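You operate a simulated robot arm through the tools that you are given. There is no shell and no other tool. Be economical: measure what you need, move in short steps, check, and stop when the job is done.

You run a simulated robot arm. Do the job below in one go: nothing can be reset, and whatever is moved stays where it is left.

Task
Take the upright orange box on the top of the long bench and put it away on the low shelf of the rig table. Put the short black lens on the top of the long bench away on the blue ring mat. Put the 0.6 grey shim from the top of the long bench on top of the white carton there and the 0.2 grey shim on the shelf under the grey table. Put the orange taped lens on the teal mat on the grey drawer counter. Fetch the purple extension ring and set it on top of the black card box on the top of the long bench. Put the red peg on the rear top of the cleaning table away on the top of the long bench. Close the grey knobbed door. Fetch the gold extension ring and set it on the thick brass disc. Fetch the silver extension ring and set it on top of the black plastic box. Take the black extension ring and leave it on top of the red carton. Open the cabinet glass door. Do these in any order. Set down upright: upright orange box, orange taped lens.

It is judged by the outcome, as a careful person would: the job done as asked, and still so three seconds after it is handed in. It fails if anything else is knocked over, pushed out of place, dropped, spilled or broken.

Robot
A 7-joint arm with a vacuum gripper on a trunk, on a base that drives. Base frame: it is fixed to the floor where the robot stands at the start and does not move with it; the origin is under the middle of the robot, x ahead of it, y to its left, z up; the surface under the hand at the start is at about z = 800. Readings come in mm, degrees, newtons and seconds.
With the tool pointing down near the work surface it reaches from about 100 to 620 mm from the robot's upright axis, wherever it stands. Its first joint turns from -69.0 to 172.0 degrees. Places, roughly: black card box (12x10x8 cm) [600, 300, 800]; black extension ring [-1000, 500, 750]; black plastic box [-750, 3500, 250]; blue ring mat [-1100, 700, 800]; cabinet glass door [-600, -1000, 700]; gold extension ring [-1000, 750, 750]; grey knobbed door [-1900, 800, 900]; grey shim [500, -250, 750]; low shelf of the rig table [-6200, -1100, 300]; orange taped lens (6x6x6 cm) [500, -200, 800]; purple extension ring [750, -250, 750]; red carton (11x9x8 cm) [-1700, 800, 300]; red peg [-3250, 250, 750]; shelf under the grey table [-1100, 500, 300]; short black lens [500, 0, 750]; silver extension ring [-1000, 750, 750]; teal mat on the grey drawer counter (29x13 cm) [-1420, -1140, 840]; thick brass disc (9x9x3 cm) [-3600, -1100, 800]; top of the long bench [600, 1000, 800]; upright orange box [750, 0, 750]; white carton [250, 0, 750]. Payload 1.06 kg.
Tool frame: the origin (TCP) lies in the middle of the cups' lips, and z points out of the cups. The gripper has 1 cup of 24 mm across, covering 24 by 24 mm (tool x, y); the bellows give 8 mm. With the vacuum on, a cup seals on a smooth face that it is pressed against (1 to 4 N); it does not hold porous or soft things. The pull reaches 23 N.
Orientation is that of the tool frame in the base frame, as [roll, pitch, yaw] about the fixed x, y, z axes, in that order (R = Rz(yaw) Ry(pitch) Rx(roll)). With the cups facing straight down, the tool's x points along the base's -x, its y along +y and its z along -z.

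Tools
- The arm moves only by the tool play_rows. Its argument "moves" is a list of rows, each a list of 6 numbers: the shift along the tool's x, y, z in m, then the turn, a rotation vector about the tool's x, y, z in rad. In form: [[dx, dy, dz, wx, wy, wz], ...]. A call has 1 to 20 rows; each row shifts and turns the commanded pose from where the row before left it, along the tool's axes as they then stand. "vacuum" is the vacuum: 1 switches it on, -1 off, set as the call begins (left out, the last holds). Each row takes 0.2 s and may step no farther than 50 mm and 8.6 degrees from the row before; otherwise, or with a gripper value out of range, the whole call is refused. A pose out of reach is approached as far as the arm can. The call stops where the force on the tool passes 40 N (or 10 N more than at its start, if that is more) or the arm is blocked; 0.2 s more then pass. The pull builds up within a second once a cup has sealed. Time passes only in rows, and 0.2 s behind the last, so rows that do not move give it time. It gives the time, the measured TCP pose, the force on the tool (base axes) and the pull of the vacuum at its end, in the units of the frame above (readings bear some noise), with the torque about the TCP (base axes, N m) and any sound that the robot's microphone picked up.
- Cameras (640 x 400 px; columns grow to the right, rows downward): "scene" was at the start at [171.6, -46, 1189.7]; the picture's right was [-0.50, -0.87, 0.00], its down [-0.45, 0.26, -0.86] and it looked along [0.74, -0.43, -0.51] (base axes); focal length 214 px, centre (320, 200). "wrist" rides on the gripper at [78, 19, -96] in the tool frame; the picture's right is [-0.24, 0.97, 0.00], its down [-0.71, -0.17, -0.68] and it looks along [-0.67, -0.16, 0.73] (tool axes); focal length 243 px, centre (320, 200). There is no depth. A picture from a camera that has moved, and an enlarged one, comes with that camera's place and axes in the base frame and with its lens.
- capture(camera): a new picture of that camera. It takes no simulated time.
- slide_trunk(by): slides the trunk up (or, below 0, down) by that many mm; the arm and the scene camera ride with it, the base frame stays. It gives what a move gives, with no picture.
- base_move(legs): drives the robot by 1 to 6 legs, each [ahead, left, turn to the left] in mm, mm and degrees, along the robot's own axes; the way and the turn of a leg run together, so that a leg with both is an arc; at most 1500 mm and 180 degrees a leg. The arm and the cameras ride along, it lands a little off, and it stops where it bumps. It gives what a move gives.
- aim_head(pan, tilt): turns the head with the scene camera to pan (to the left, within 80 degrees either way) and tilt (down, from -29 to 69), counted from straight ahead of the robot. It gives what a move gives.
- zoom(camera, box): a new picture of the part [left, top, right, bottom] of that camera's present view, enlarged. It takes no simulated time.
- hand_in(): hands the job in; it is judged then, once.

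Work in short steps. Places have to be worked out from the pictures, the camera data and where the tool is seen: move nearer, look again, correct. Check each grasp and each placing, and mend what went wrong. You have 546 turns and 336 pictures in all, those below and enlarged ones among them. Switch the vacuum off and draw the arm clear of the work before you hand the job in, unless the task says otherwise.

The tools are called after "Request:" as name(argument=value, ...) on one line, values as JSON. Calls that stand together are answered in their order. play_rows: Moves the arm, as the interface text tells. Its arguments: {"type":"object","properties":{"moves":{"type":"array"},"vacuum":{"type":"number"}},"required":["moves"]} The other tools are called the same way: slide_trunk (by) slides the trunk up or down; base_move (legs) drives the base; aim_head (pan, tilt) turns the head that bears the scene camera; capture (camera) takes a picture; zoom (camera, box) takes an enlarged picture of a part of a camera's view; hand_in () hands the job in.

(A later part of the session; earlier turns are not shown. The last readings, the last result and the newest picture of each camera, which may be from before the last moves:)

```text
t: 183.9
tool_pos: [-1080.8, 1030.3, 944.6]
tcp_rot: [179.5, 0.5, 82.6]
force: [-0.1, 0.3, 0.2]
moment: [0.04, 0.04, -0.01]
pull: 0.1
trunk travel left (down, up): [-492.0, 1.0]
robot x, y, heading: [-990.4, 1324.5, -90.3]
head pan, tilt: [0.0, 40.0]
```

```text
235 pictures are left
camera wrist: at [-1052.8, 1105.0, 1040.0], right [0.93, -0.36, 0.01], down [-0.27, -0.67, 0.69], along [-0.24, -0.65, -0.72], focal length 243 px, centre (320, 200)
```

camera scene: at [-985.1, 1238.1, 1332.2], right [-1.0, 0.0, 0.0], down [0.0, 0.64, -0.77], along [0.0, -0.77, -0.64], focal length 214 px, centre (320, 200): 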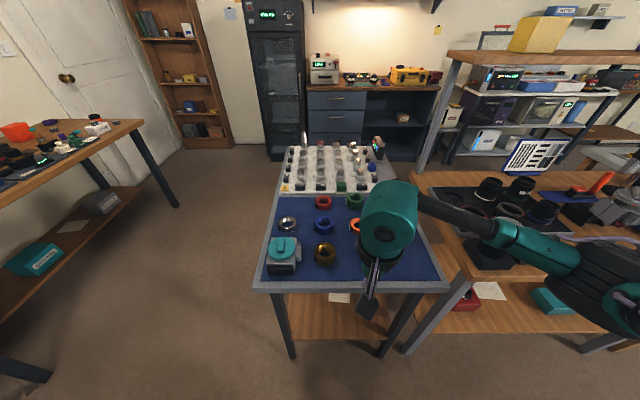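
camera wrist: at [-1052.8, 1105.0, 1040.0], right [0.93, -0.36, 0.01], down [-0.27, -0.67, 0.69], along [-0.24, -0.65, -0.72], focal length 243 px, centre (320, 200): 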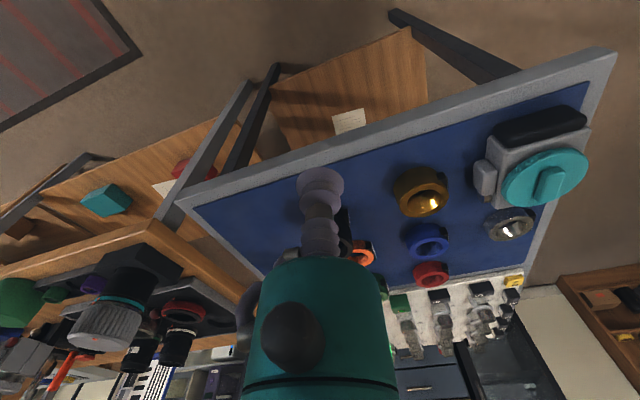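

I bring the tool near the gold ring (about [−1003,855]) and look.

Request:
play_rows(moves=[[-0.0346, 0.0242, 0.011, 0, 0, 0], [-0.0346, 0.0242, 0.011, 0, 0, 0], [-0.0346, 0.0242, 0.011, 0, 0, 0], [-0.0346, 0.0242, 0.011, 0, 0, 0]])

Request:
capture(camera="wrist")

```text
t: 184.9
tool_pos: [-1005.2, 876.1, 901.8]
tcp_rot: [179.5, 0.6, 82.6]
force: [-0.3, 0.6, -0.6]
moment: [-0.02, -0.02, 0.0]
pull: 0.1
trunk travel left (down, up): [-492.0, 1.0]
robot x, y, heading: [-987.2, 1324.0, -90.1]
head pan, tilt: [0.0, 40.0]
```

```text
234 pictures are left
camera wrist: at [-976.4, 951.3, 997.3], right [0.93, -0.36, 0.01], down [-0.27, -0.67, 0.69], along [-0.24, -0.65, -0.72], focal length 243 px, centre (320, 200)
```

wrist: 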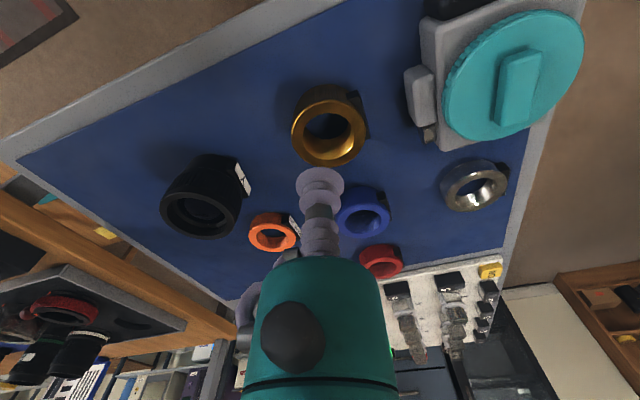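

Gold ring centre at [−1001,858]. I move above it and lower partway.

Request:
play_rows(moves=[[-0.0173, 0.0063, 0.02, 0, 0, 0], [0, 0, 0.03, 0, 0, 0], [0, 0, 0.012, 0, 0, 0]])

Request:
capture(camera="wrist")

```text
t: 185.7
tool_pos: [-1000.9, 859.0, 841.1]
tcp_rot: [179.5, 0.5, 82.5]
force: [-0.4, 0.2, 0.1]
moment: [0.01, -0.02, 0.02]
pull: 0.0
trunk travel left (down, up): [-492.0, 1.0]
robot x, y, heading: [-987.2, 1323.6, -89.8]
head pan, tilt: [0.0, 40.0]
```

```text
233 pictures are left
camera wrist: at [-973.2, 935.4, 936.0], right [0.93, -0.36, 0.01], down [-0.27, -0.67, 0.69], along [-0.24, -0.65, -0.72], focal length 243 px, centre (320, 200)
```

wrist: 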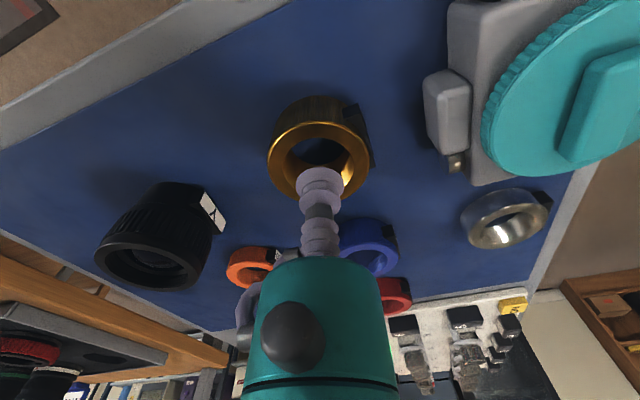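

Centred. Lower with vacuum.

Request:
play_rows(moves=[[0, 0, 0.012, 0, 0, 0], [0, 0, 0.006, 0, 0, 0], [0, 0, 0.004, 0, 0, 0], [0, 0, 0.003, 0, 0, 0]], vacuum=1)

```text
t: 186.7
tool_pos: [-998.7, 858.0, 818.3]
tcp_rot: [179.5, 0.6, 82.5]
force: [-1.3, -1.5, 7.3]
moment: [0.1, 0.07, 0.04]
pull: 22.4
trunk travel left (down, up): [-492.0, 1.0]
robot x, y, heading: [-985.6, 1327.3, -90.2]
head pan, tilt: [0.0, 40.0]
```

Sealed. I lift it, back off, turn right to face −x and look at the way ahead.

Request:
play_rows(moves=[[0, 0, -0.01, 0, 0, 0], [0, 0, -0.03, 0, 0, 0], [0, 0, -0.045, 0, 0, 0], [0, 0, -0.045, 0, 0, 0], [0.04, 0, -0.03, 0, 0, 0], [0.04, 0, -0.02, 0, 0, 0], [0.04, 0, 0, 0, 0, 0]])

Request:
base_move(legs=[[-100, 0, 0], [0, 0, -90]])

Request:
aim_head(pan=10, tilt=15)

Request:
capture(camera="scene")

```text
t: 188.3
tool_pos: [-982.5, 977.4, 995.3]
tcp_rot: [179.5, 0.5, 82.4]
force: [-1.0, 1.6, -0.8]
moment: [-0.01, 0.02, 0.0]
pull: 22.4
trunk travel left (down, up): [-492.0, 1.0]
robot x, y, heading: [-993.2, 1326.7, -90.0]
head pan, tilt: [0.0, 40.0]
```

```text
t: 193.3
tool_pos: [-1335.8, 1416.5, 995.2]
tcp_rot: [179.5, 0.5, -6.3]
force: [-0.3, -0.4, -1.9]
moment: [0.04, -0.01, 0.04]
pull: 22.6
trunk travel left (down, up): [-492.0, 1.0]
robot x, y, heading: [-989.3, 1430.9, -179.2]
head pan, tilt: [0.0, 40.0]
```

```text
t: 194.2
tool_pos: [-1335.1, 1415.2, 995.4]
tcp_rot: [179.5, 0.5, -6.4]
force: [0.7, -0.4, -1.2]
moment: [0.02, 0.0, 0.01]
pull: 23.3
trunk travel left (down, up): [-492.0, 1.0]
robot x, y, heading: [-989.9, 1425.7, -179.0]
head pan, tilt: [10.0, 15.0]
```

```text
232 pictures are left
camera scene: at [-1076.9, 1408.9, 1371.7], right [-0.19, 0.98, 0.0], down [0.25, 0.05, -0.97], along [-0.95, -0.18, -0.26], focal length 214 px, centre (320, 200)
```

scene: 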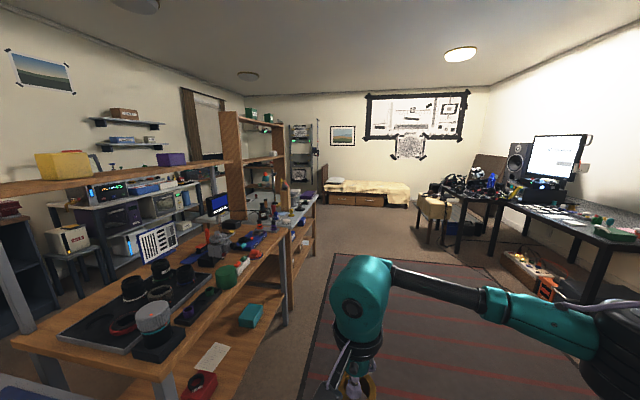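

The clear way is back around the east of the grey table and west along the aisle at y≈−480. I drive it in stages.

Request:
base_move(legs=[[-690, 0, -1], [0, 1400, 0], [0, 500, 0]])

Request:
aim_head(pan=5, tilt=18)

Request:
capture(camera="scene")

```text
t: 214.3
tool_pos: [-741.2, -436.2, 994.2]
tcp_rot: [179.5, 0.5, -11.5]
force: [-0.2, -0.4, -0.9]
moment: [-0.01, -0.01, 0.02]
pull: 23.2
trunk travel left (down, up): [-492.0, 1.0]
robot x, y, heading: [-395.8, -457.3, 175.6]
head pan, tilt: [10.0, 15.0]
```

```text
t: 215.0
tool_pos: [-741.4, -435.0, 995.6]
tcp_rot: [179.5, 0.5, -11.7]
force: [0.3, 0.7, -1.0]
moment: [-0.01, -0.04, 0.03]
pull: 23.5
trunk travel left (down, up): [-492.0, 1.0]
robot x, y, heading: [-391.5, -454.1, 175.4]
head pan, tilt: [5.0, 18.0]
```

```text
231 pictures are left
camera scene: at [-484.9, -456.7, 1366.9], right [-0.01, 1.0, 0.0], down [0.31, 0.0, -0.95], along [-0.95, -0.01, -0.31], focal length 214 px, centre (320, 200)
```

scene: 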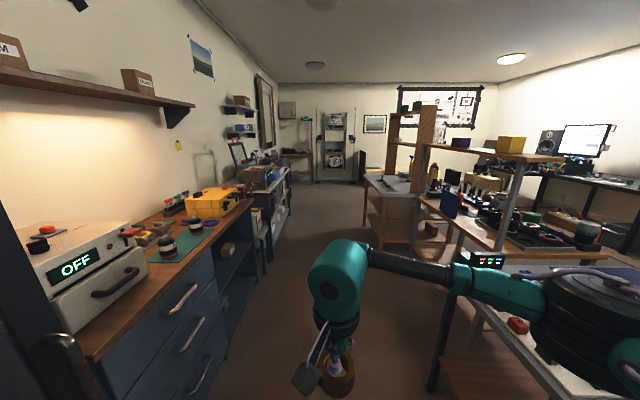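

The aisle is clear. I straighten the heading and go west.

Request:
base_move(legs=[[300, 0, 4.6], [1400, 0, 0], [800, 0, 0]])

Request:
aim_head(pan=25, tilt=22)

Request:
capture(camera="scene")

```text
t: 227.5
tool_pos: [-3238.9, -537.5, 994.5]
tcp_rot: [179.4, 0.5, -5.4]
force: [0.5, 0.1, -1.4]
moment: [0.02, -0.02, -0.03]
pull: 22.6
trunk travel left (down, up): [-492.0, 1.0]
robot x, y, heading: [-2891.6, -520.4, -177.8]
head pan, tilt: [5.0, 18.0]
```

```text
t: 228.3
tool_pos: [-3239.1, -537.3, 995.1]
tcp_rot: [179.6, 0.6, -5.4]
force: [-1.0, 0.2, -1.0]
moment: [0.01, 0.0, 0.01]
pull: 23.2
trunk travel left (down, up): [-492.0, 1.0]
robot x, y, heading: [-2890.3, -520.0, -177.9]
head pan, tilt: [25.0, 22.0]
```

```text
230 pictures are left
camera scene: at [-2972.7, -561.1, 1360.4], right [-0.45, 0.89, 0.0], down [0.33, 0.17, -0.93], along [-0.83, -0.42, -0.37], focal length 214 px, centre (320, 200)
```

scene: 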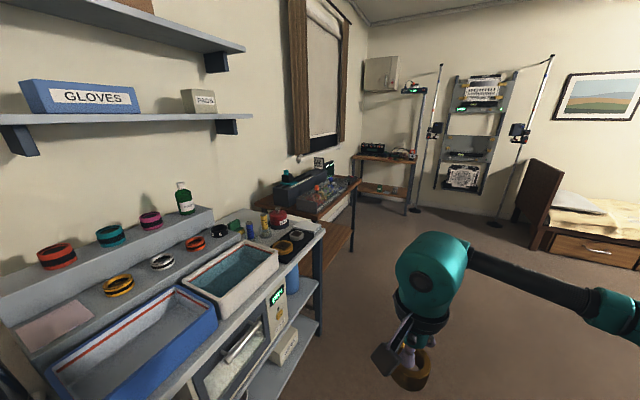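

A wash counter with several small discs. I zoom in to find the thick brass disc.

Request:
zoom(camera="scene", box=[0, 190, 340, 400])

Request:
zoom(camera="scene", box=[170, 190, 330, 290])

```text
1.88 times, centred on (170, 295) of scene
camera zoom: at [-2972.7, -561.1, 1360.4], right [-0.45, 0.89, 0.0], down [0.33, 0.17, -0.93], along [-0.83, -0.42, -0.37], focal length 404 px, centre (602, 21)
```

zoom: 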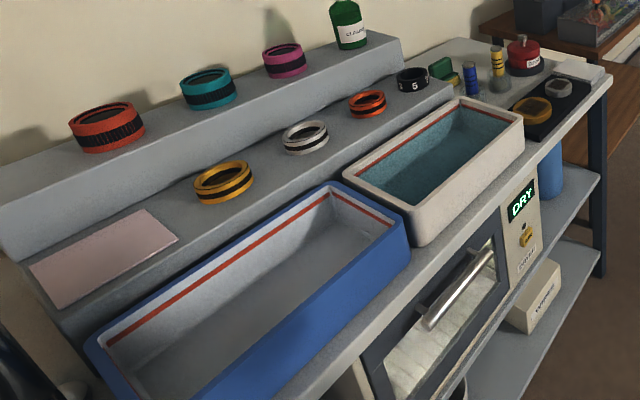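

```text
4.00 times, centred on (250, 240) of scene
camera zoom: at [-2972.7, -561.1, 1360.4], right [-0.45, 0.89, 0.0], down [0.33, 0.17, -0.93], along [-0.83, -0.42, -0.37], focal length 858 px, centre (600, 40)
```

zoom: 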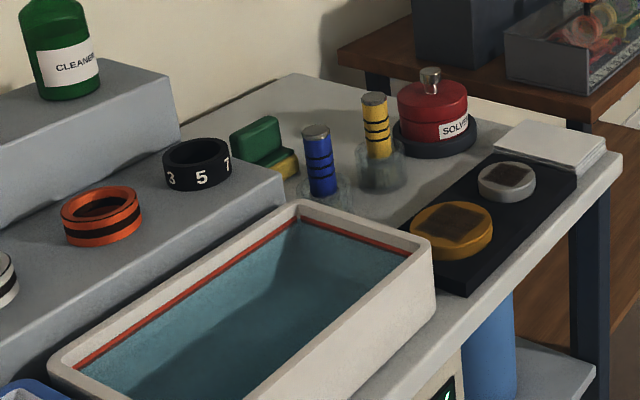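

The thick brass disc is on the black tray at about [−3598,−1055]. I drive up to face it.

Request:
base_move(legs=[[690, 0, 0], [0, 0, 88], [60, 0, 0]])

Request:
aim_head(pan=0, tilt=40)

Request:
capture(camera="scene")

Request:
capture(camera="wrist")

```text
t: 236.5
tool_pos: [-3587.5, -947.7, 993.5]
tcp_rot: [179.5, 0.5, 83.8]
force: [-0.4, 0.7, -0.9]
moment: [0.04, 0.02, 0.0]
pull: 22.4
trunk travel left (down, up): [-492.0, 1.0]
robot x, y, heading: [-3599.7, -600.2, -88.7]
head pan, tilt: [25.0, 22.0]
```

```text
t: 237.4
tool_pos: [-3587.0, -946.5, 994.2]
tcp_rot: [179.5, 0.6, 83.8]
force: [0.3, 0.2, -1.9]
moment: [-0.01, 0.01, 0.02]
pull: 22.6
trunk travel left (down, up): [-492.0, 1.0]
robot x, y, heading: [-3598.8, -597.4, -88.9]
head pan, tilt: [0.0, 40.0]
```

```text
227 pictures are left
camera scene: at [-3595.8, -685.6, 1332.2], right [-1.0, -0.02, 0.0], down [-0.01, 0.64, -0.77], along [0.02, -0.77, -0.64], focal length 214 px, centre (320, 200)
```

scene: 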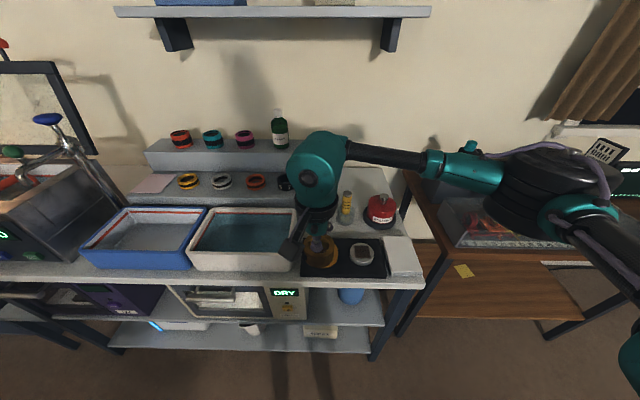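

```text
226 pictures are left
camera wrist: at [-3560.5, -870.0, 1089.5], right [0.94, -0.34, 0.01], down [-0.25, -0.68, 0.69], along [-0.23, -0.65, -0.72], focal length 243 px, centre (320, 200)
```

wrist: 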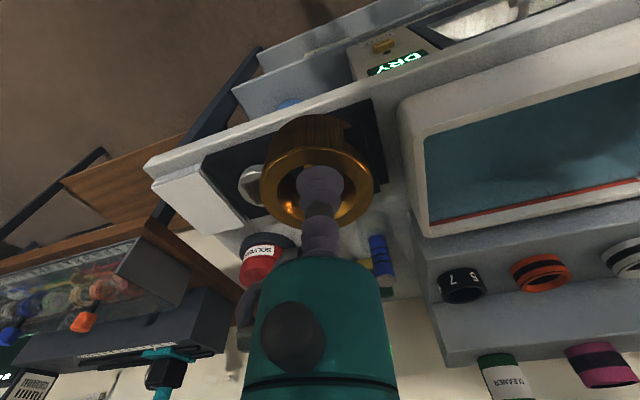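

The held ring hides the disc; I shift the tool aside (+x) to view it.

Request:
play_rows(moves=[[0, 0.045, 0, 0, 0, 0], [0, 0.045, 0, 0, 0, 0], [0, 0.03, 0, 0, 0, 0]])

Request:
capture(camera="wrist")

Request:
zoom(camera="scene", box=[260, 200, 420, 300])

```text
t: 238.2
tool_pos: [-3466.5, -958.0, 995.7]
tcp_rot: [179.5, 0.5, 83.8]
force: [0.1, -0.1, -0.6]
moment: [0.02, 0.03, -0.01]
pull: 22.9
trunk travel left (down, up): [-492.0, 1.0]
robot x, y, heading: [-3601.6, -600.1, -88.9]
head pan, tilt: [0.0, 40.0]
```

```text
225 pictures are left
camera wrist: at [-3440.4, -882.3, 1090.2], right [0.94, -0.34, 0.01], down [-0.25, -0.68, 0.69], along [-0.23, -0.65, -0.72], focal length 243 px, centre (320, 200)
```

wrist: 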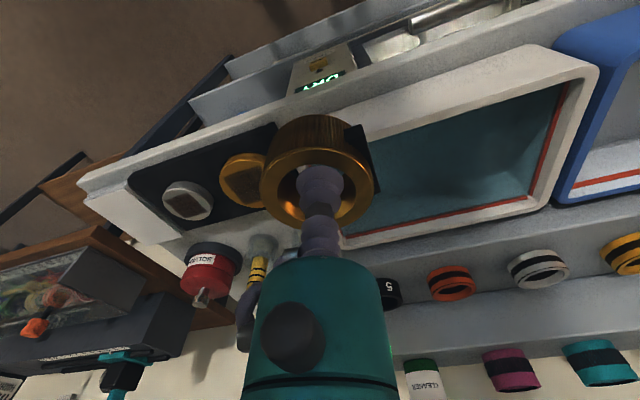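

```text
4.00 times, centred on (340, 250) of scene
camera zoom: at [-3595.3, -685.5, 1332.2], right [-1.0, -0.02, 0.0], down [-0.01, 0.64, -0.77], along [0.01, -0.77, -0.64], focal length 858 px, centre (240, 0)
```

zoom: 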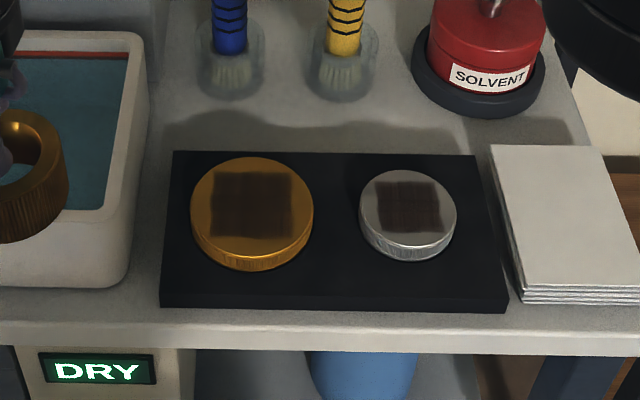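

Brass disc centre ≈ [−3599,−1050], top ≈838. I carry the ring over it and lower some.

Request:
play_rows(moves=[[-0.0265, -0.0306, 0, 0, 0, 0], [-0.0265, -0.0306, 0, 0, 0, 0], [-0.0265, -0.0306, 0, 0, 0, 0], [-0.0265, -0.0306, 0, 0, 0, 0], [0, 0, 0.04, 0, 0, 0], [0, 0, 0.04, 0, 0, 0]])

Request:
zoom(camera="scene", box=[260, 200, 420, 300])

Request:
capture(camera="wrist")

```text
t: 239.6
tool_pos: [-3598.7, -1051.4, 913.3]
tcp_rot: [179.4, 0.6, 83.9]
force: [0.0, 0.1, 0.3]
moment: [-0.03, -0.02, 0.01]
pull: 23.1
trunk travel left (down, up): [-492.0, 1.0]
robot x, y, heading: [-3602.2, -600.9, -89.0]
head pan, tilt: [0.0, 40.0]
```

```text
4.00 times, centred on (340, 250) of scene
camera zoom: at [-3595.9, -685.9, 1332.1], right [-1.0, -0.02, 0.0], down [-0.01, 0.64, -0.77], along [0.01, -0.77, -0.64], focal length 858 px, centre (240, 0)
```

zoom: 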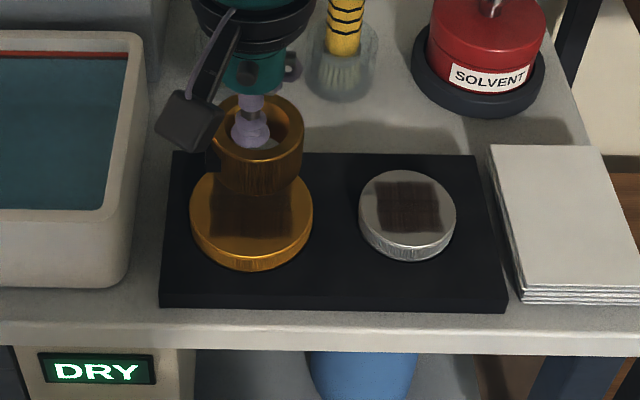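

```text
222 pictures are left
camera wrist: at [-3572.1, -976.1, 1009.1], right [0.94, -0.34, 0.01], down [-0.25, -0.68, 0.69], along [-0.23, -0.65, -0.72], focal length 243 px, centre (320, 200)
```

wrist: 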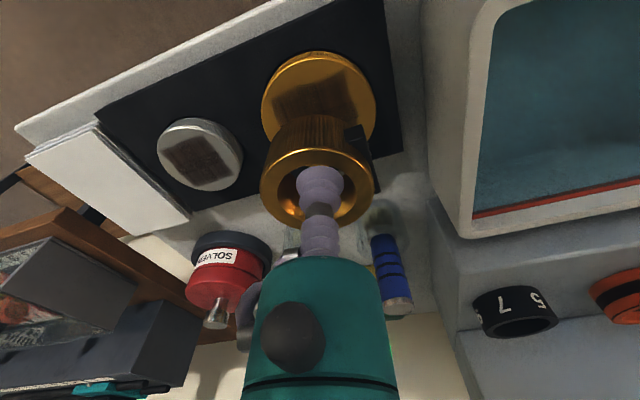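

Disc centre about [−3596,−1044]. I nudge 6 mm and lower gently.

Request:
play_rows(moves=[[0.006, 0.002, 0.015, 0, 0, 0], [0, 0, 0.012, 0, 0, 0]])

Request:
zoom(camera="scene", box=[290, 220, 354, 270])

```text
t: 240.2
tool_pos: [-3597.8, -1045.2, 886.6]
tcp_rot: [179.5, 0.4, 83.8]
force: [0.2, -0.8, -0.8]
moment: [0.0, 0.0, 0.04]
pull: 23.2
trunk travel left (down, up): [-492.0, 1.0]
robot x, y, heading: [-3602.1, -599.6, -88.7]
head pan, tilt: [0.0, 40.0]
```

```text
8.00 times, centred on (322, 245) of scene
camera zoom: at [-3595.9, -685.7, 1332.2], right [-1.0, -0.02, 0.0], down [-0.01, 0.64, -0.77], along [0.01, -0.77, -0.64], focal length 1716 px, centre (304, -160)
```

zoom: 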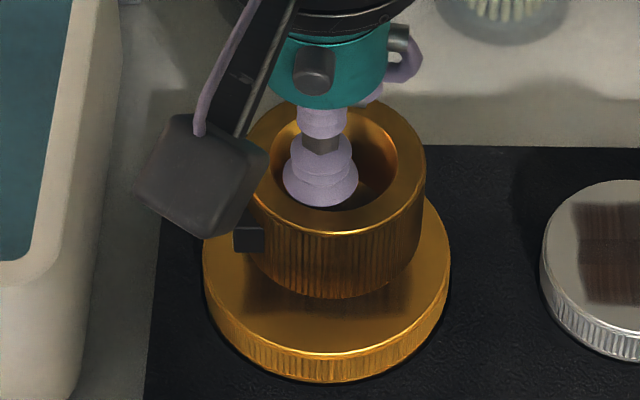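

Nearly centred above the disc. I step down one small call at a time.

Request:
play_rows(moves=[[0.001, -0.002, 0.005, 0, 0, 0], [0, 0, 0.004, 0, 0, 0]])

```text
t: 240.8
tool_pos: [-3598.8, -1045.1, 879.1]
tcp_rot: [179.6, 0.6, 83.8]
force: [-0.3, -1.1, -1.1]
moment: [-0.01, -0.01, 0.01]
pull: 22.6
trunk travel left (down, up): [-492.0, 1.0]
robot x, y, heading: [-3601.2, -598.7, -89.0]
head pan, tilt: [0.0, 40.0]
```

Request:
play_rows(moves=[[0, 0, 0.004, 0, 0, 0], [0, 0, 0.003, 0, 0, 0]])

```text
t: 241.4
tool_pos: [-3597.9, -1044.8, 871.8]
tcp_rot: [179.5, 0.5, 83.9]
force: [0.2, -0.1, -0.4]
moment: [0.03, -0.04, -0.02]
pull: 23.1
trunk travel left (down, up): [-492.0, 1.0]
robot x, y, heading: [-3604.2, -596.2, -89.1]
head pan, tilt: [0.0, 40.0]
```

Request:
play_rows(moves=[[0, 0, 0.004, 0, 0, 0], [0, 0, 0.003, 0, 0, 0]])

```text
t: 242.0
tool_pos: [-3598.4, -1046.2, 868.0]
tcp_rot: [179.5, 0.8, 83.7]
force: [-1.5, -2.3, 16.2]
moment: [0.1, 0.1, -0.02]
pull: 22.9
trunk travel left (down, up): [-492.0, 1.0]
robot x, y, heading: [-3602.7, -596.0, -89.0]
head pan, tilt: [0.0, 40.0]
```

Contact. Release, rise and check.

Request:
play_rows(moves=[[0, 0, -0.003, 0, 0, 0], [0, 0, 0, 0, 0, 0], [0, 0, 0, 0, 0, 0], [0, 0, -0.005, 0, 0, 0], [0, 0, -0.03, 0, 0, 0], [0, 0, -0.045, 0, 0, 0], [0.04, 0, -0.02, 0, 0, 0], [0.045, 0, 0, 0, 0, 0]], vacuum=-1)

Request:
zoom(camera="scene", box=[270, 210, 398, 290])

```text
t: 243.8
tool_pos: [-3590.5, -960.2, 966.2]
tcp_rot: [179.6, 0.5, 83.8]
force: [0.4, 0.2, 0.2]
moment: [0.0, -0.04, 0.0]
pull: 0.0
trunk travel left (down, up): [-492.0, 1.0]
robot x, y, heading: [-3602.1, -601.8, -88.9]
head pan, tilt: [0.0, 40.0]
```

```text
5.00 times, centred on (334, 250) of scene
camera zoom: at [-3595.8, -685.3, 1332.2], right [-1.0, -0.02, 0.0], down [-0.01, 0.64, -0.77], along [0.01, -0.77, -0.64], focal length 1072 px, centre (250, -50)
```

zoom: 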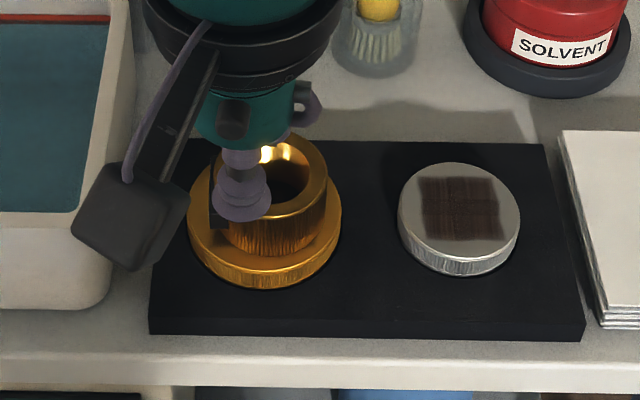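

Gold ring is set on the brass disc. Now the red peg: I move to mid-aisle, turn round to +y and look at the cleaning table.

Request:
base_move(legs=[[-120, 0, 0], [0, 0, 170]])

Request:
aim_head(pan=-10, tilt=25)

Request:
capture(camera="scene")

```text
t: 252.1
tool_pos: [-3562.0, -120.5, 967.6]
tcp_rot: [179.5, 0.5, -104.4]
force: [0.5, -0.4, 0.1]
moment: [0.01, 0.02, -0.03]
pull: 0.0
trunk travel left (down, up): [-492.0, 1.0]
robot x, y, heading: [-3603.9, -481.5, 83.0]
head pan, tilt: [0.0, 40.0]
```

```text
t: 252.8
tool_pos: [-3561.1, -119.4, 966.4]
tcp_rot: [179.5, 0.5, -104.4]
force: [0.2, 0.0, -0.2]
moment: [0.0, -0.04, -0.01]
pull: 0.1
trunk travel left (down, up): [-492.0, 1.0]
robot x, y, heading: [-3602.6, -482.7, 82.6]
head pan, tilt: [-10.0, 25.0]
```

```text
219 pictures are left
camera scene: at [-3572.8, -392.3, 1355.4], right [0.96, -0.29, 0.0], down [-0.12, -0.4, -0.91], along [0.27, 0.87, -0.42], focal length 214 px, centre (320, 200)
```

scene: 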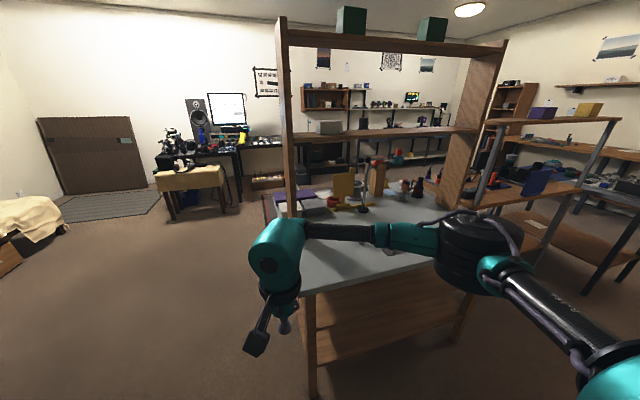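

Request:
zoom(camera="scene", box=[260, 140, 450, 270])

```text
3.08 times, centred on (355, 205) of scene
camera zoom: at [-3572.8, -392.3, 1355.4], right [0.96, -0.29, 0.0], down [-0.12, -0.4, -0.91], along [0.27, 0.87, -0.42], focal length 660 px, centre (212, 185)
```

zoom: 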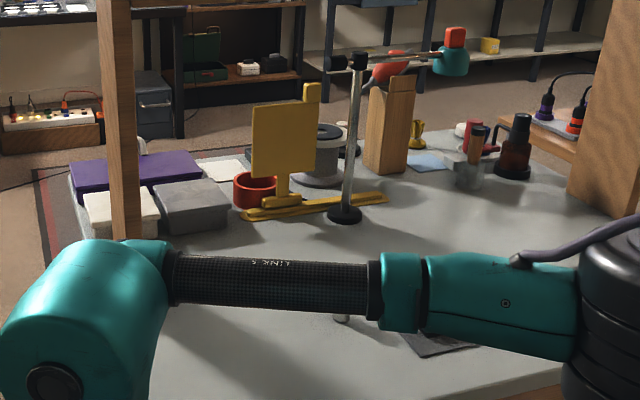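

The arm blocks part of the top. I move sideways to x≈−3250 and look again.

Request:
base_move(legs=[[0, -480, 7]])

Request:
aim_head(pan=15, tilt=35)

Request:
capture(camera="scene")

Request:
capture(camera="wrist")

```text
t: 257.6
tool_pos: [-3120.9, -150.9, 965.4]
tcp_rot: [179.6, 0.5, -97.5]
force: [-0.4, -0.9, 0.3]
moment: [-0.01, 0.01, -0.02]
pull: 0.0
trunk travel left (down, up): [-492.0, 1.0]
robot x, y, heading: [-3116.4, -511.5, 89.3]
head pan, tilt: [-10.0, 25.0]
```

```text
t: 258.5
tool_pos: [-3120.2, -149.1, 967.2]
tcp_rot: [179.5, 0.5, -97.7]
force: [0.5, 1.0, -0.2]
moment: [0.01, -0.01, 0.01]
pull: 0.1
trunk travel left (down, up): [-492.0, 1.0]
robot x, y, heading: [-3119.6, -510.0, 89.4]
head pan, tilt: [15.0, 35.0]
```

```text
217 pictures are left
camera scene: at [-3138.6, -426.7, 1339.8], right [0.97, 0.25, 0.0], down [0.14, -0.55, -0.82], along [-0.21, 0.79, -0.57], focal length 214 px, centre (320, 200)
```

scene: 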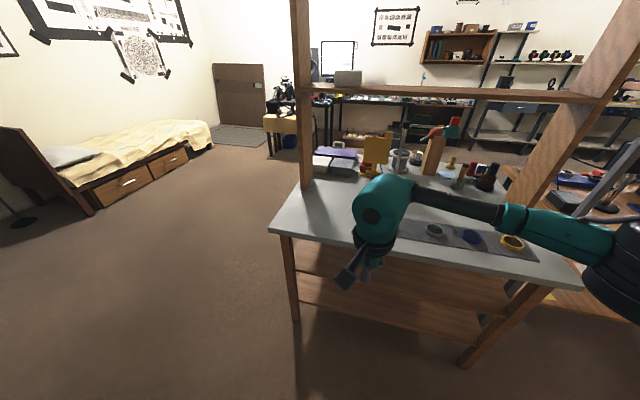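

```text
216 pictures are left
camera wrist: at [-3149.6, -226.0, 1061.5], right [-0.93, 0.36, 0.01], down [0.27, 0.67, 0.69], along [0.24, 0.65, -0.72], focal length 243 px, centre (320, 200)
```

wrist: 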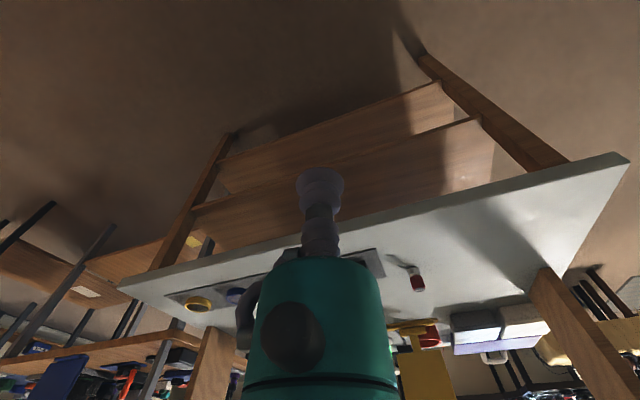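

A small red thing shows on the tabletop in the wrist view. I zoom in.

Request:
zoom(camera="wrist", box=[370, 240, 498, 320])

Request:
zoom(camera="scene", box=[300, 140, 540, 260])

```text
5.00 times, centred on (434, 280) of wrist
camera zoom: at [-3149.6, -226.0, 1061.5], right [-0.93, 0.36, 0.01], down [0.27, 0.67, 0.69], along [0.24, 0.65, -0.72], focal length 1213 px, centre (-250, -200)
```

zoom: 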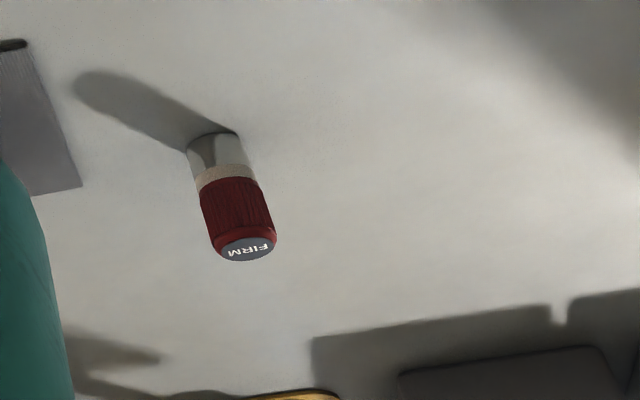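

```text
2.67 times, centred on (420, 200) of scene
camera zoom: at [-3138.6, -426.7, 1339.8], right [0.97, 0.25, 0.0], down [0.14, -0.55, -0.82], along [-0.21, 0.79, -0.57], focal length 572 px, centre (53, 200)
```

zoom: 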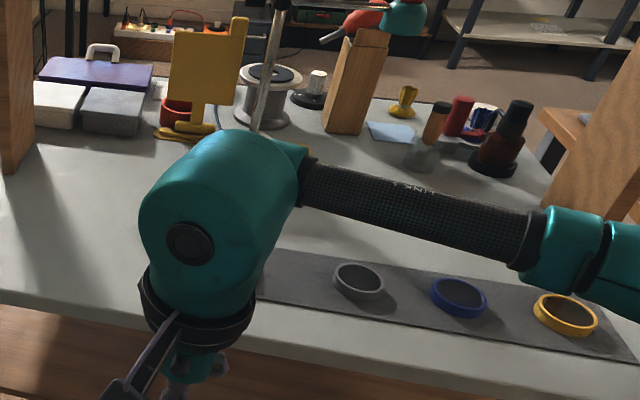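

The red peg (flat "FIRM" top) stands near [−3173,346], ~55 mm tall. I lower the trunk somewhat, drive up to the table and look again.

Request:
slide_trunk(by=-80)

Request:
play_rows(moves=[[0, 0, -0.045, 0, 0, 0]])

Request:
base_move(legs=[[370, 55, 0]])

Request:
aim_head(pan=0, tilt=38)

Request:
capture(camera="scene")

Request:
capture(camera="wrist")

```text
t: 259.7
tool_pos: [-3121.2, -149.2, 886.8]
tcp_rot: [179.4, 0.6, -97.6]
force: [0.7, 0.0, -0.4]
moment: [0.01, 0.0, 0.01]
pull: 0.1
trunk travel left (down, up): [-412.0, 81.0]
robot x, y, heading: [-3119.1, -512.8, 89.6]
head pan, tilt: [15.0, 35.0]
```

```text
t: 260.1
tool_pos: [-3118.8, -149.8, 930.6]
tcp_rot: [179.6, 0.5, -97.7]
force: [1.6, 0.0, -1.2]
moment: [-0.02, 0.03, 0.02]
pull: 0.1
trunk travel left (down, up): [-412.0, 81.0]
robot x, y, heading: [-3120.1, -512.3, 89.8]
head pan, tilt: [15.0, 35.0]
```

```text
t: 262.4
tool_pos: [-3173.6, 214.8, 929.2]
tcp_rot: [179.5, 0.4, -97.5]
force: [-0.4, 0.9, -0.9]
moment: [-0.04, -0.02, -0.02]
pull: 0.1
trunk travel left (down, up): [-412.0, 81.0]
robot x, y, heading: [-3170.8, -147.2, 89.8]
head pan, tilt: [15.0, 35.0]
```

```text
t: 263.2
tool_pos: [-3172.0, 214.3, 929.6]
tcp_rot: [179.5, 0.5, -97.5]
force: [0.4, -0.1, -0.4]
moment: [0.01, -0.01, 0.02]
pull: 0.0
trunk travel left (down, up): [-412.0, 81.0]
robot x, y, heading: [-3170.6, -144.6, 89.9]
head pan, tilt: [0.0, 38.0]
```

```text
213 pictures are left
camera scene: at [-3168.4, 7.0, 1246.5], right [1.0, 0.0, 0.0], down [0.0, -0.62, -0.79], along [0.0, 0.79, -0.62], focal length 214 px, centre (320, 200)
```

scene: 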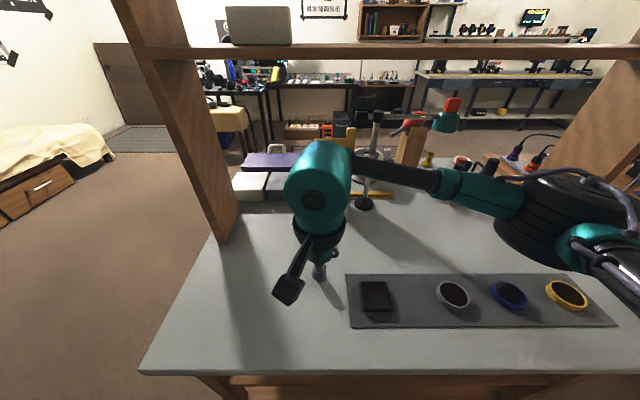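

```text
212 pictures are left
camera wrist: at [-3201.3, 137.6, 1024.1], right [-0.93, 0.36, 0.01], down [0.27, 0.67, 0.69], along [0.24, 0.65, -0.72], focal length 243 px, centre (320, 200)
```

wrist: 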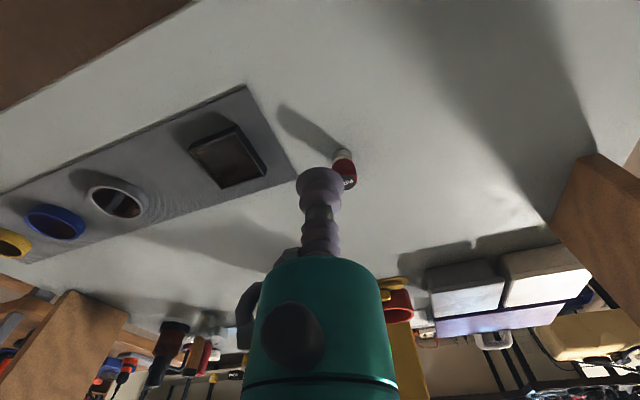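

Peg top is near [−3171,300], z≈830. I come closer and look.

Request:
play_rows(moves=[[-0.03, 0.0035, 0.01, 0, 0, 0], [-0.03, 0.0035, 0.02, 0, 0, 0]])

Request:
capture(camera="wrist")

```text
t: 263.8
tool_pos: [-3172.0, 275.9, 900.4]
tcp_rot: [179.5, 0.5, -97.5]
force: [-0.2, 0.6, -0.3]
moment: [0.04, 0.02, 0.01]
pull: 0.0
trunk travel left (down, up): [-412.0, 81.0]
robot x, y, heading: [-3175.1, -144.7, 89.7]
head pan, tilt: [0.0, 38.0]
```

```text
211 pictures are left
camera wrist: at [-3201.1, 199.5, 994.4], right [-0.93, 0.36, 0.01], down [0.27, 0.67, 0.69], along [0.24, 0.65, -0.72], focal length 243 px, centre (320, 200)
```

wrist: 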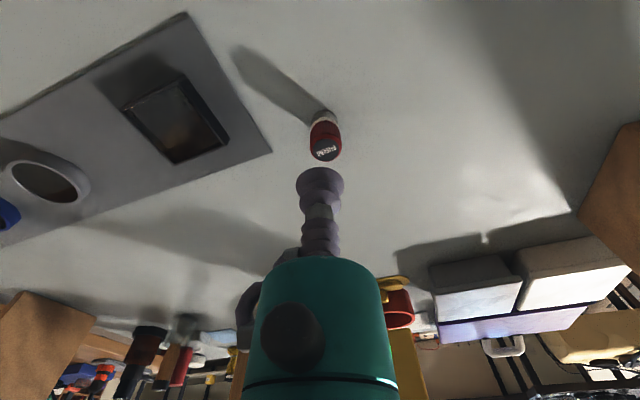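

Top centre ≈ [−3170,301]. I move directly above, lower to 850 and zoom for precise centring.

Request:
play_rows(moves=[[-0.025, 0.0012, 0.02, 0, 0, 0], [0, 0, 0.03, 0, 0, 0]])

Request:
zoom(camera="wrist", box=[256, 120, 384, 200])

Request:
zoom(camera="scene", box=[280, 220, 376, 280])

```text
t: 264.4
tool_pos: [-3172.9, 300.4, 851.4]
tcp_rot: [179.5, 0.6, -97.5]
force: [-0.6, 0.6, 0.3]
moment: [0.01, 0.02, 0.02]
pull: 0.1
trunk travel left (down, up): [-412.0, 81.0]
robot x, y, heading: [-3171.1, -147.6, 89.9]
head pan, tilt: [0.0, 38.0]
```

```text
5.00 times, centred on (320, 160) of wrist
camera zoom: at [-3199.8, 223.0, 945.8], right [-0.93, 0.36, 0.01], down [0.27, 0.67, 0.69], along [0.24, 0.65, -0.72], focal length 1213 px, centre (320, 400)
```

zoom: 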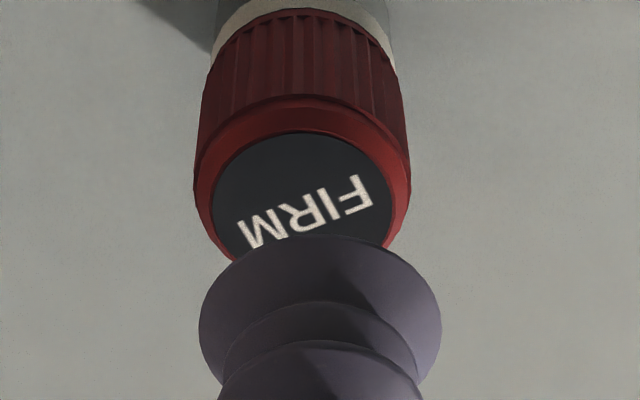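

```text
6.67 times, centred on (328, 250) of scene
camera zoom: at [-3168.4, 7.0, 1246.5], right [1.0, 0.0, 0.0], down [0.0, -0.62, -0.79], along [0.0, 0.79, -0.62], focal length 1430 px, centre (267, -133)
```

zoom: 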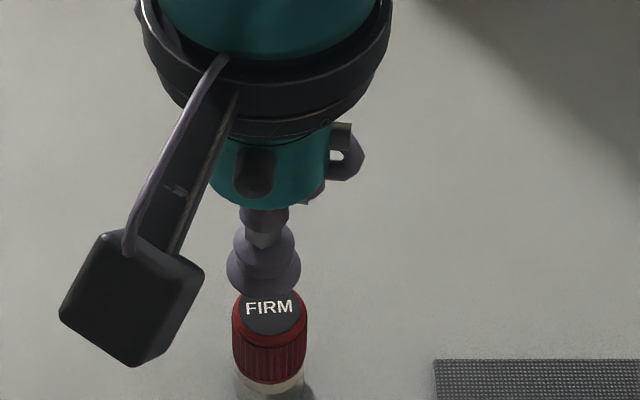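

The peg's flat top is ~22–25 mm across. I shift 4 mm in +x and lower with vacuum on.

Request:
play_rows(moves=[[0.0005, -0.004, 0.01, 0, 0, 0], [0, 0, 0.008, 0, 0, 0], [0, 0, 0.004, 0, 0, 0], [0, 0, 0.003, 0, 0, 0]], vacuum=1)

```text
t: 265.4
tool_pos: [-3165.7, 299.1, 828.0]
tcp_rot: [179.5, 0.5, -97.5]
force: [1.6, -1.5, 7.8]
moment: [-0.09, 0.0, -0.02]
pull: 22.8
trunk travel left (down, up): [-412.0, 81.0]
robot x, y, heading: [-3171.9, -149.7, 89.8]
head pan, tilt: [0.0, 38.0]
```

Sealed. I lift the peg and back away from the table.

Request:
play_rows(moves=[[0, 0, -0.01, 0, 0, 0], [0, 0, -0.03, 0, 0, 0], [0, 0, -0.045, 0, 0, 0], [0, 0, -0.045, 0, 0, 0], [0.04, 0, -0.02, 0, 0, 0], [0.04, 0, -0.02, 0, 0, 0], [0.03, 0, 0, 0, 0, 0]])

Request:
base_move(legs=[[-330, 0, 0], [0, 0, -90], [1300, 0, 0], [1300, 0, 0]])

Request:
capture(camera="wrist")

```text
t: 267.0
tool_pos: [-3182.1, 191.6, 993.6]
tcp_rot: [179.5, 0.5, -97.6]
force: [-0.3, 0.2, -0.4]
moment: [0.06, 0.02, -0.01]
pull: 23.0
trunk travel left (down, up): [-412.0, 81.0]
robot x, y, heading: [-3173.8, -145.6, 89.7]
head pan, tilt: [0.0, 38.0]
```

```text
t: 285.4
tool_pos: [-195.8, -393.4, 993.6]
tcp_rot: [179.5, 0.5, 175.2]
force: [0.1, -0.4, -0.6]
moment: [-0.03, 0.01, 0.02]
pull: 23.0
trunk travel left (down, up): [-412.0, 81.0]
robot x, y, heading: [-534.1, -415.3, 2.4]
head pan, tilt: [0.0, 38.0]
```

```text
208 pictures are left
camera wrist: at [-272.8, -369.6, 1088.3], right [0.32, 0.95, 0.01], down [0.68, -0.24, 0.69], along [0.66, -0.21, -0.72], focal length 243 px, centre (320, 200)
```

wrist: 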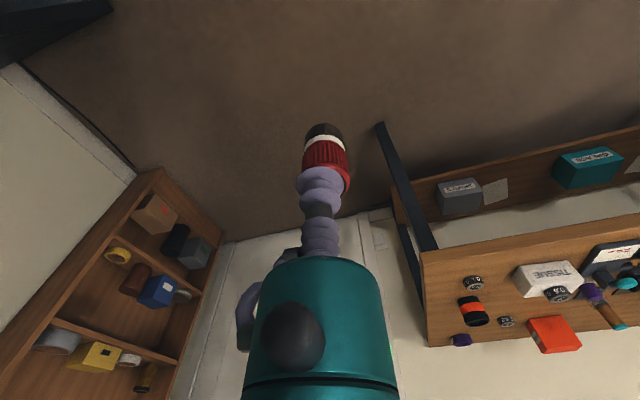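

Peg held. I drive to the bench front and look for the free spot around [510,−85].

Request:
base_move(legs=[[300, 350, -2.4], [280, 0, 0]])

Request:
capture(camera="scene")

```text
t: 290.5
tool_pos: [380.7, -70.2, 992.6]
tcp_rot: [179.6, 0.5, 172.2]
force: [0.4, 0.1, -0.2]
moment: [0.0, 0.0, -0.02]
pull: 23.1
trunk travel left (down, up): [-412.0, 81.0]
robot x, y, heading: [44.3, -75.3, -0.6]
head pan, tilt: [0.0, 38.0]
```

```text
207 pictures are left
camera scene: at [199.2, -78.9, 1246.4], right [-0.01, -1.0, 0.0], down [-0.62, 0.01, -0.79], along [0.79, -0.01, -0.62], focal length 214 px, centre (320, 200)
```

scene: 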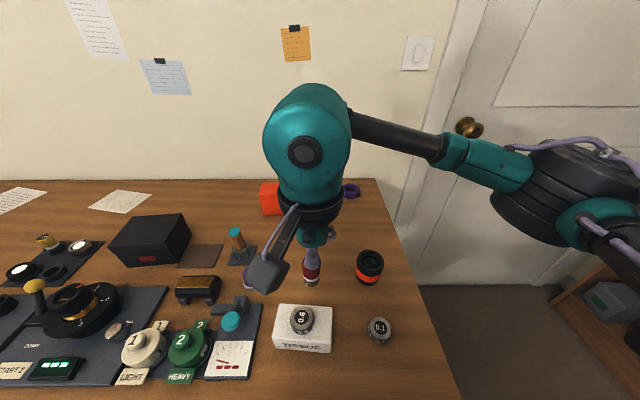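

I carry the peg to [510,−85] and lower part-way.

Request:
play_rows(moves=[[-0.0433, 0.001, 0.02, 0, 0, 0], [-0.0433, 0.001, 0.02, 0, 0, 0], [-0.0433, 0.001, 0.02, 0, 0, 0], [0, 0, 0.02, 0, 0, 0]])

Request:
capture(camera="wrist")

```text
t: 291.5
tool_pos: [508.6, -84.9, 915.7]
tcp_rot: [179.5, 0.5, 172.2]
force: [1.3, -0.4, -1.0]
moment: [0.02, -0.01, 0.0]
pull: 23.0
trunk travel left (down, up): [-412.0, 81.0]
robot x, y, heading: [41.4, -73.3, -0.5]
head pan, tilt: [0.0, 38.0]
```

```text
206 pictures are left
camera wrist: at [433.0, -56.4, 1010.6], right [0.37, 0.93, 0.01], down [0.67, -0.27, 0.69], along [0.65, -0.25, -0.72], focal length 243 px, centre (320, 200)
```

wrist: 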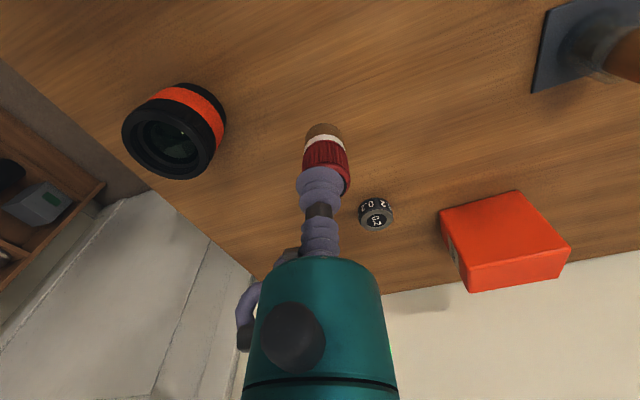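

Clear spot. I lower.

Request:
play_rows(moves=[[0, 0, 0.025, 0, 0, 0], [0, 0, 0.01, 0, 0, 0], [0, 0, 0.006, 0, 0, 0]])

Request:
zoom(camera="scene", box=[270, 200, 398, 280])

```text
t: 292.3
tool_pos: [510.8, -82.6, 875.3]
tcp_rot: [179.4, 0.6, 172.2]
force: [-0.1, 0.4, -0.6]
moment: [0.01, -0.04, 0.04]
pull: 23.4
trunk travel left (down, up): [-412.0, 81.0]
robot x, y, heading: [41.0, -77.0, -0.4]
head pan, tilt: [0.0, 38.0]
```

```text
5.00 times, centred on (334, 240) of scene
camera zoom: at [198.7, -78.9, 1246.5], right [-0.01, -1.0, 0.0], down [-0.62, 0.01, -0.79], along [0.79, -0.01, -0.62], focal length 1072 px, centre (250, 0)
```

zoom: 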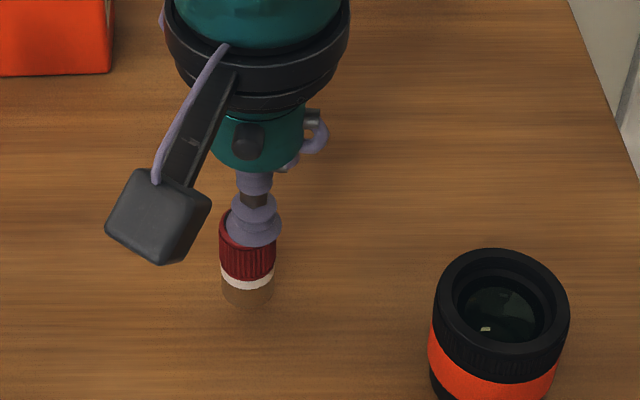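

Request:
play_rows(moves=[[0, 0, 0.004, 0, 0, 0], [0, 0, 0.004, 0, 0, 0]])

```text
t: 292.9
tool_pos: [512.2, -82.1, 866.1]
tcp_rot: [179.6, 0.5, 172.0]
force: [-0.3, 0.3, -0.5]
moment: [0.0, -0.01, -0.01]
pull: 23.0
trunk travel left (down, up): [-412.0, 81.0]
robot x, y, heading: [41.7, -72.7, -0.6]
head pan, tilt: [0.0, 38.0]
```

Request:
play_rows(moves=[[0, 0, 0.004, 0, 0, 0], [0, 0, 0.003, 0, 0, 0]])

```text
t: 293.5
tool_pos: [510.7, -83.3, 859.8]
tcp_rot: [179.4, 0.5, 172.1]
force: [0.0, -0.3, 0.0]
moment: [0.01, 0.01, 0.0]
pull: 23.1
trunk travel left (down, up): [-412.0, 81.0]
robot x, y, heading: [35.1, -77.0, -0.6]
head pan, tilt: [0.0, 38.0]
```

Request:
play_rows(moves=[[0, 0, 0.003, 0, 0, 0], [0, 0, 0.003, 0, 0, 0]])

```text
t: 294.1
tool_pos: [509.6, -83.2, 852.4]
tcp_rot: [179.5, 0.5, 172.0]
force: [-0.4, 0.0, -0.8]
moment: [0.0, -0.01, 0.03]
pull: 22.9
trunk travel left (down, up): [-412.0, 81.0]
robot x, y, heading: [41.5, -73.4, -0.6]
head pan, tilt: [0.0, 38.0]
```

Request:
play_rows(moves=[[0, 0, 0.003, 0, 0, 0], [0, 0, 0.003, 0, 0, 0]])

```text
t: 294.7
tool_pos: [509.2, -84.3, 848.4]
tcp_rot: [179.5, 0.6, 172.1]
force: [0.3, -1.3, 4.7]
moment: [0.0, 0.01, 0.0]
pull: 23.0
trunk travel left (down, up): [-412.0, 81.0]
robot x, y, heading: [39.2, -73.6, -0.7]
head pan, tilt: [0.0, 38.0]
```

Contact. I release the peg and rise.

Request:
play_rows(moves=[[0, 0, -0.001, 0, 0, 0], [0, 0, 0, 0, 0, 0], [0, 0, 0, 0, 0, 0], [0, 0, -0.004, 0, 0, 0], [0, 0, -0.02, 0, 0, 0], [0, 0, -0.045, 0, 0, 0], [0, 0, -0.045, 0, 0, 0]], vacuum=-1)

Request:
capture(camera="wrist")

```text
t: 296.3
tool_pos: [508.5, -85.3, 961.8]
tcp_rot: [179.6, 0.5, 172.1]
force: [0.2, 0.5, 0.3]
moment: [-0.02, -0.02, 0.01]
pull: 0.1
trunk travel left (down, up): [-412.0, 81.0]
robot x, y, heading: [37.2, -75.0, -0.4]
head pan, tilt: [0.0, 38.0]
```

```text
204 pictures are left
camera wrist: at [432.7, -56.5, 1056.2], right [0.37, 0.93, 0.01], down [0.67, -0.27, 0.69], along [0.65, -0.25, -0.72], focal length 243 px, centre (320, 200)
```

wrist: 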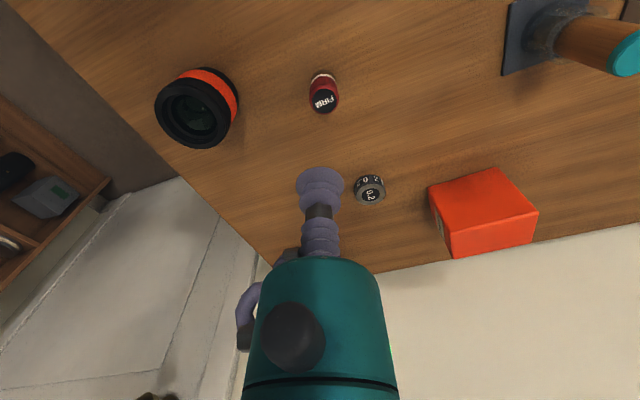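

The peg stands upright on the bench. Next the 0.2 shim at about [651,−72]: I edge ahead and bring the tool over it.

Request:
base_move(legs=[[42, 0, 0.5]])

Request:
play_rows(moves=[[-0.032, 0.01, 0.02, 0, 0, 0], [-0.032, 0.009, 0.03, 0, 0, 0], [-0.031, 0.009, 0.03, 0, 0, 0]])

Request:
capture(camera="wrist")

```text
t: 297.2
tool_pos: [550.2, -81.8, 959.3]
tcp_rot: [179.5, 0.5, 172.6]
force: [0.2, 0.1, 0.5]
moment: [0.01, 0.02, 0.02]
pull: 0.0
trunk travel left (down, up): [-412.0, 81.0]
robot x, y, heading: [84.1, -77.2, -0.3]
head pan, tilt: [0.0, 38.0]
```

```text
t: 298.0
tool_pos: [651.4, -65.4, 882.7]
tcp_rot: [179.5, 0.6, 172.6]
force: [-0.5, -0.4, -0.3]
moment: [0.02, -0.04, 0.01]
pull: 0.1
trunk travel left (down, up): [-412.0, 81.0]
robot x, y, heading: [81.1, -81.1, -0.4]
head pan, tilt: [0.0, 38.0]
```

```text
203 pictures are left
camera wrist: at [574.8, -37.1, 977.8], right [0.36, 0.93, 0.01], down [0.67, -0.26, 0.69], along [0.65, -0.24, -0.72], focal length 243 px, centre (320, 200)
```

wrist: 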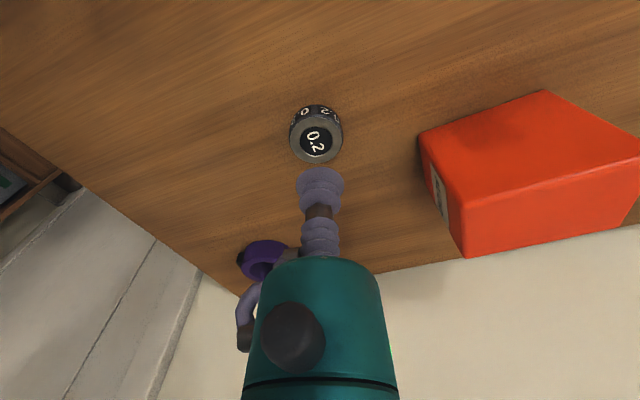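

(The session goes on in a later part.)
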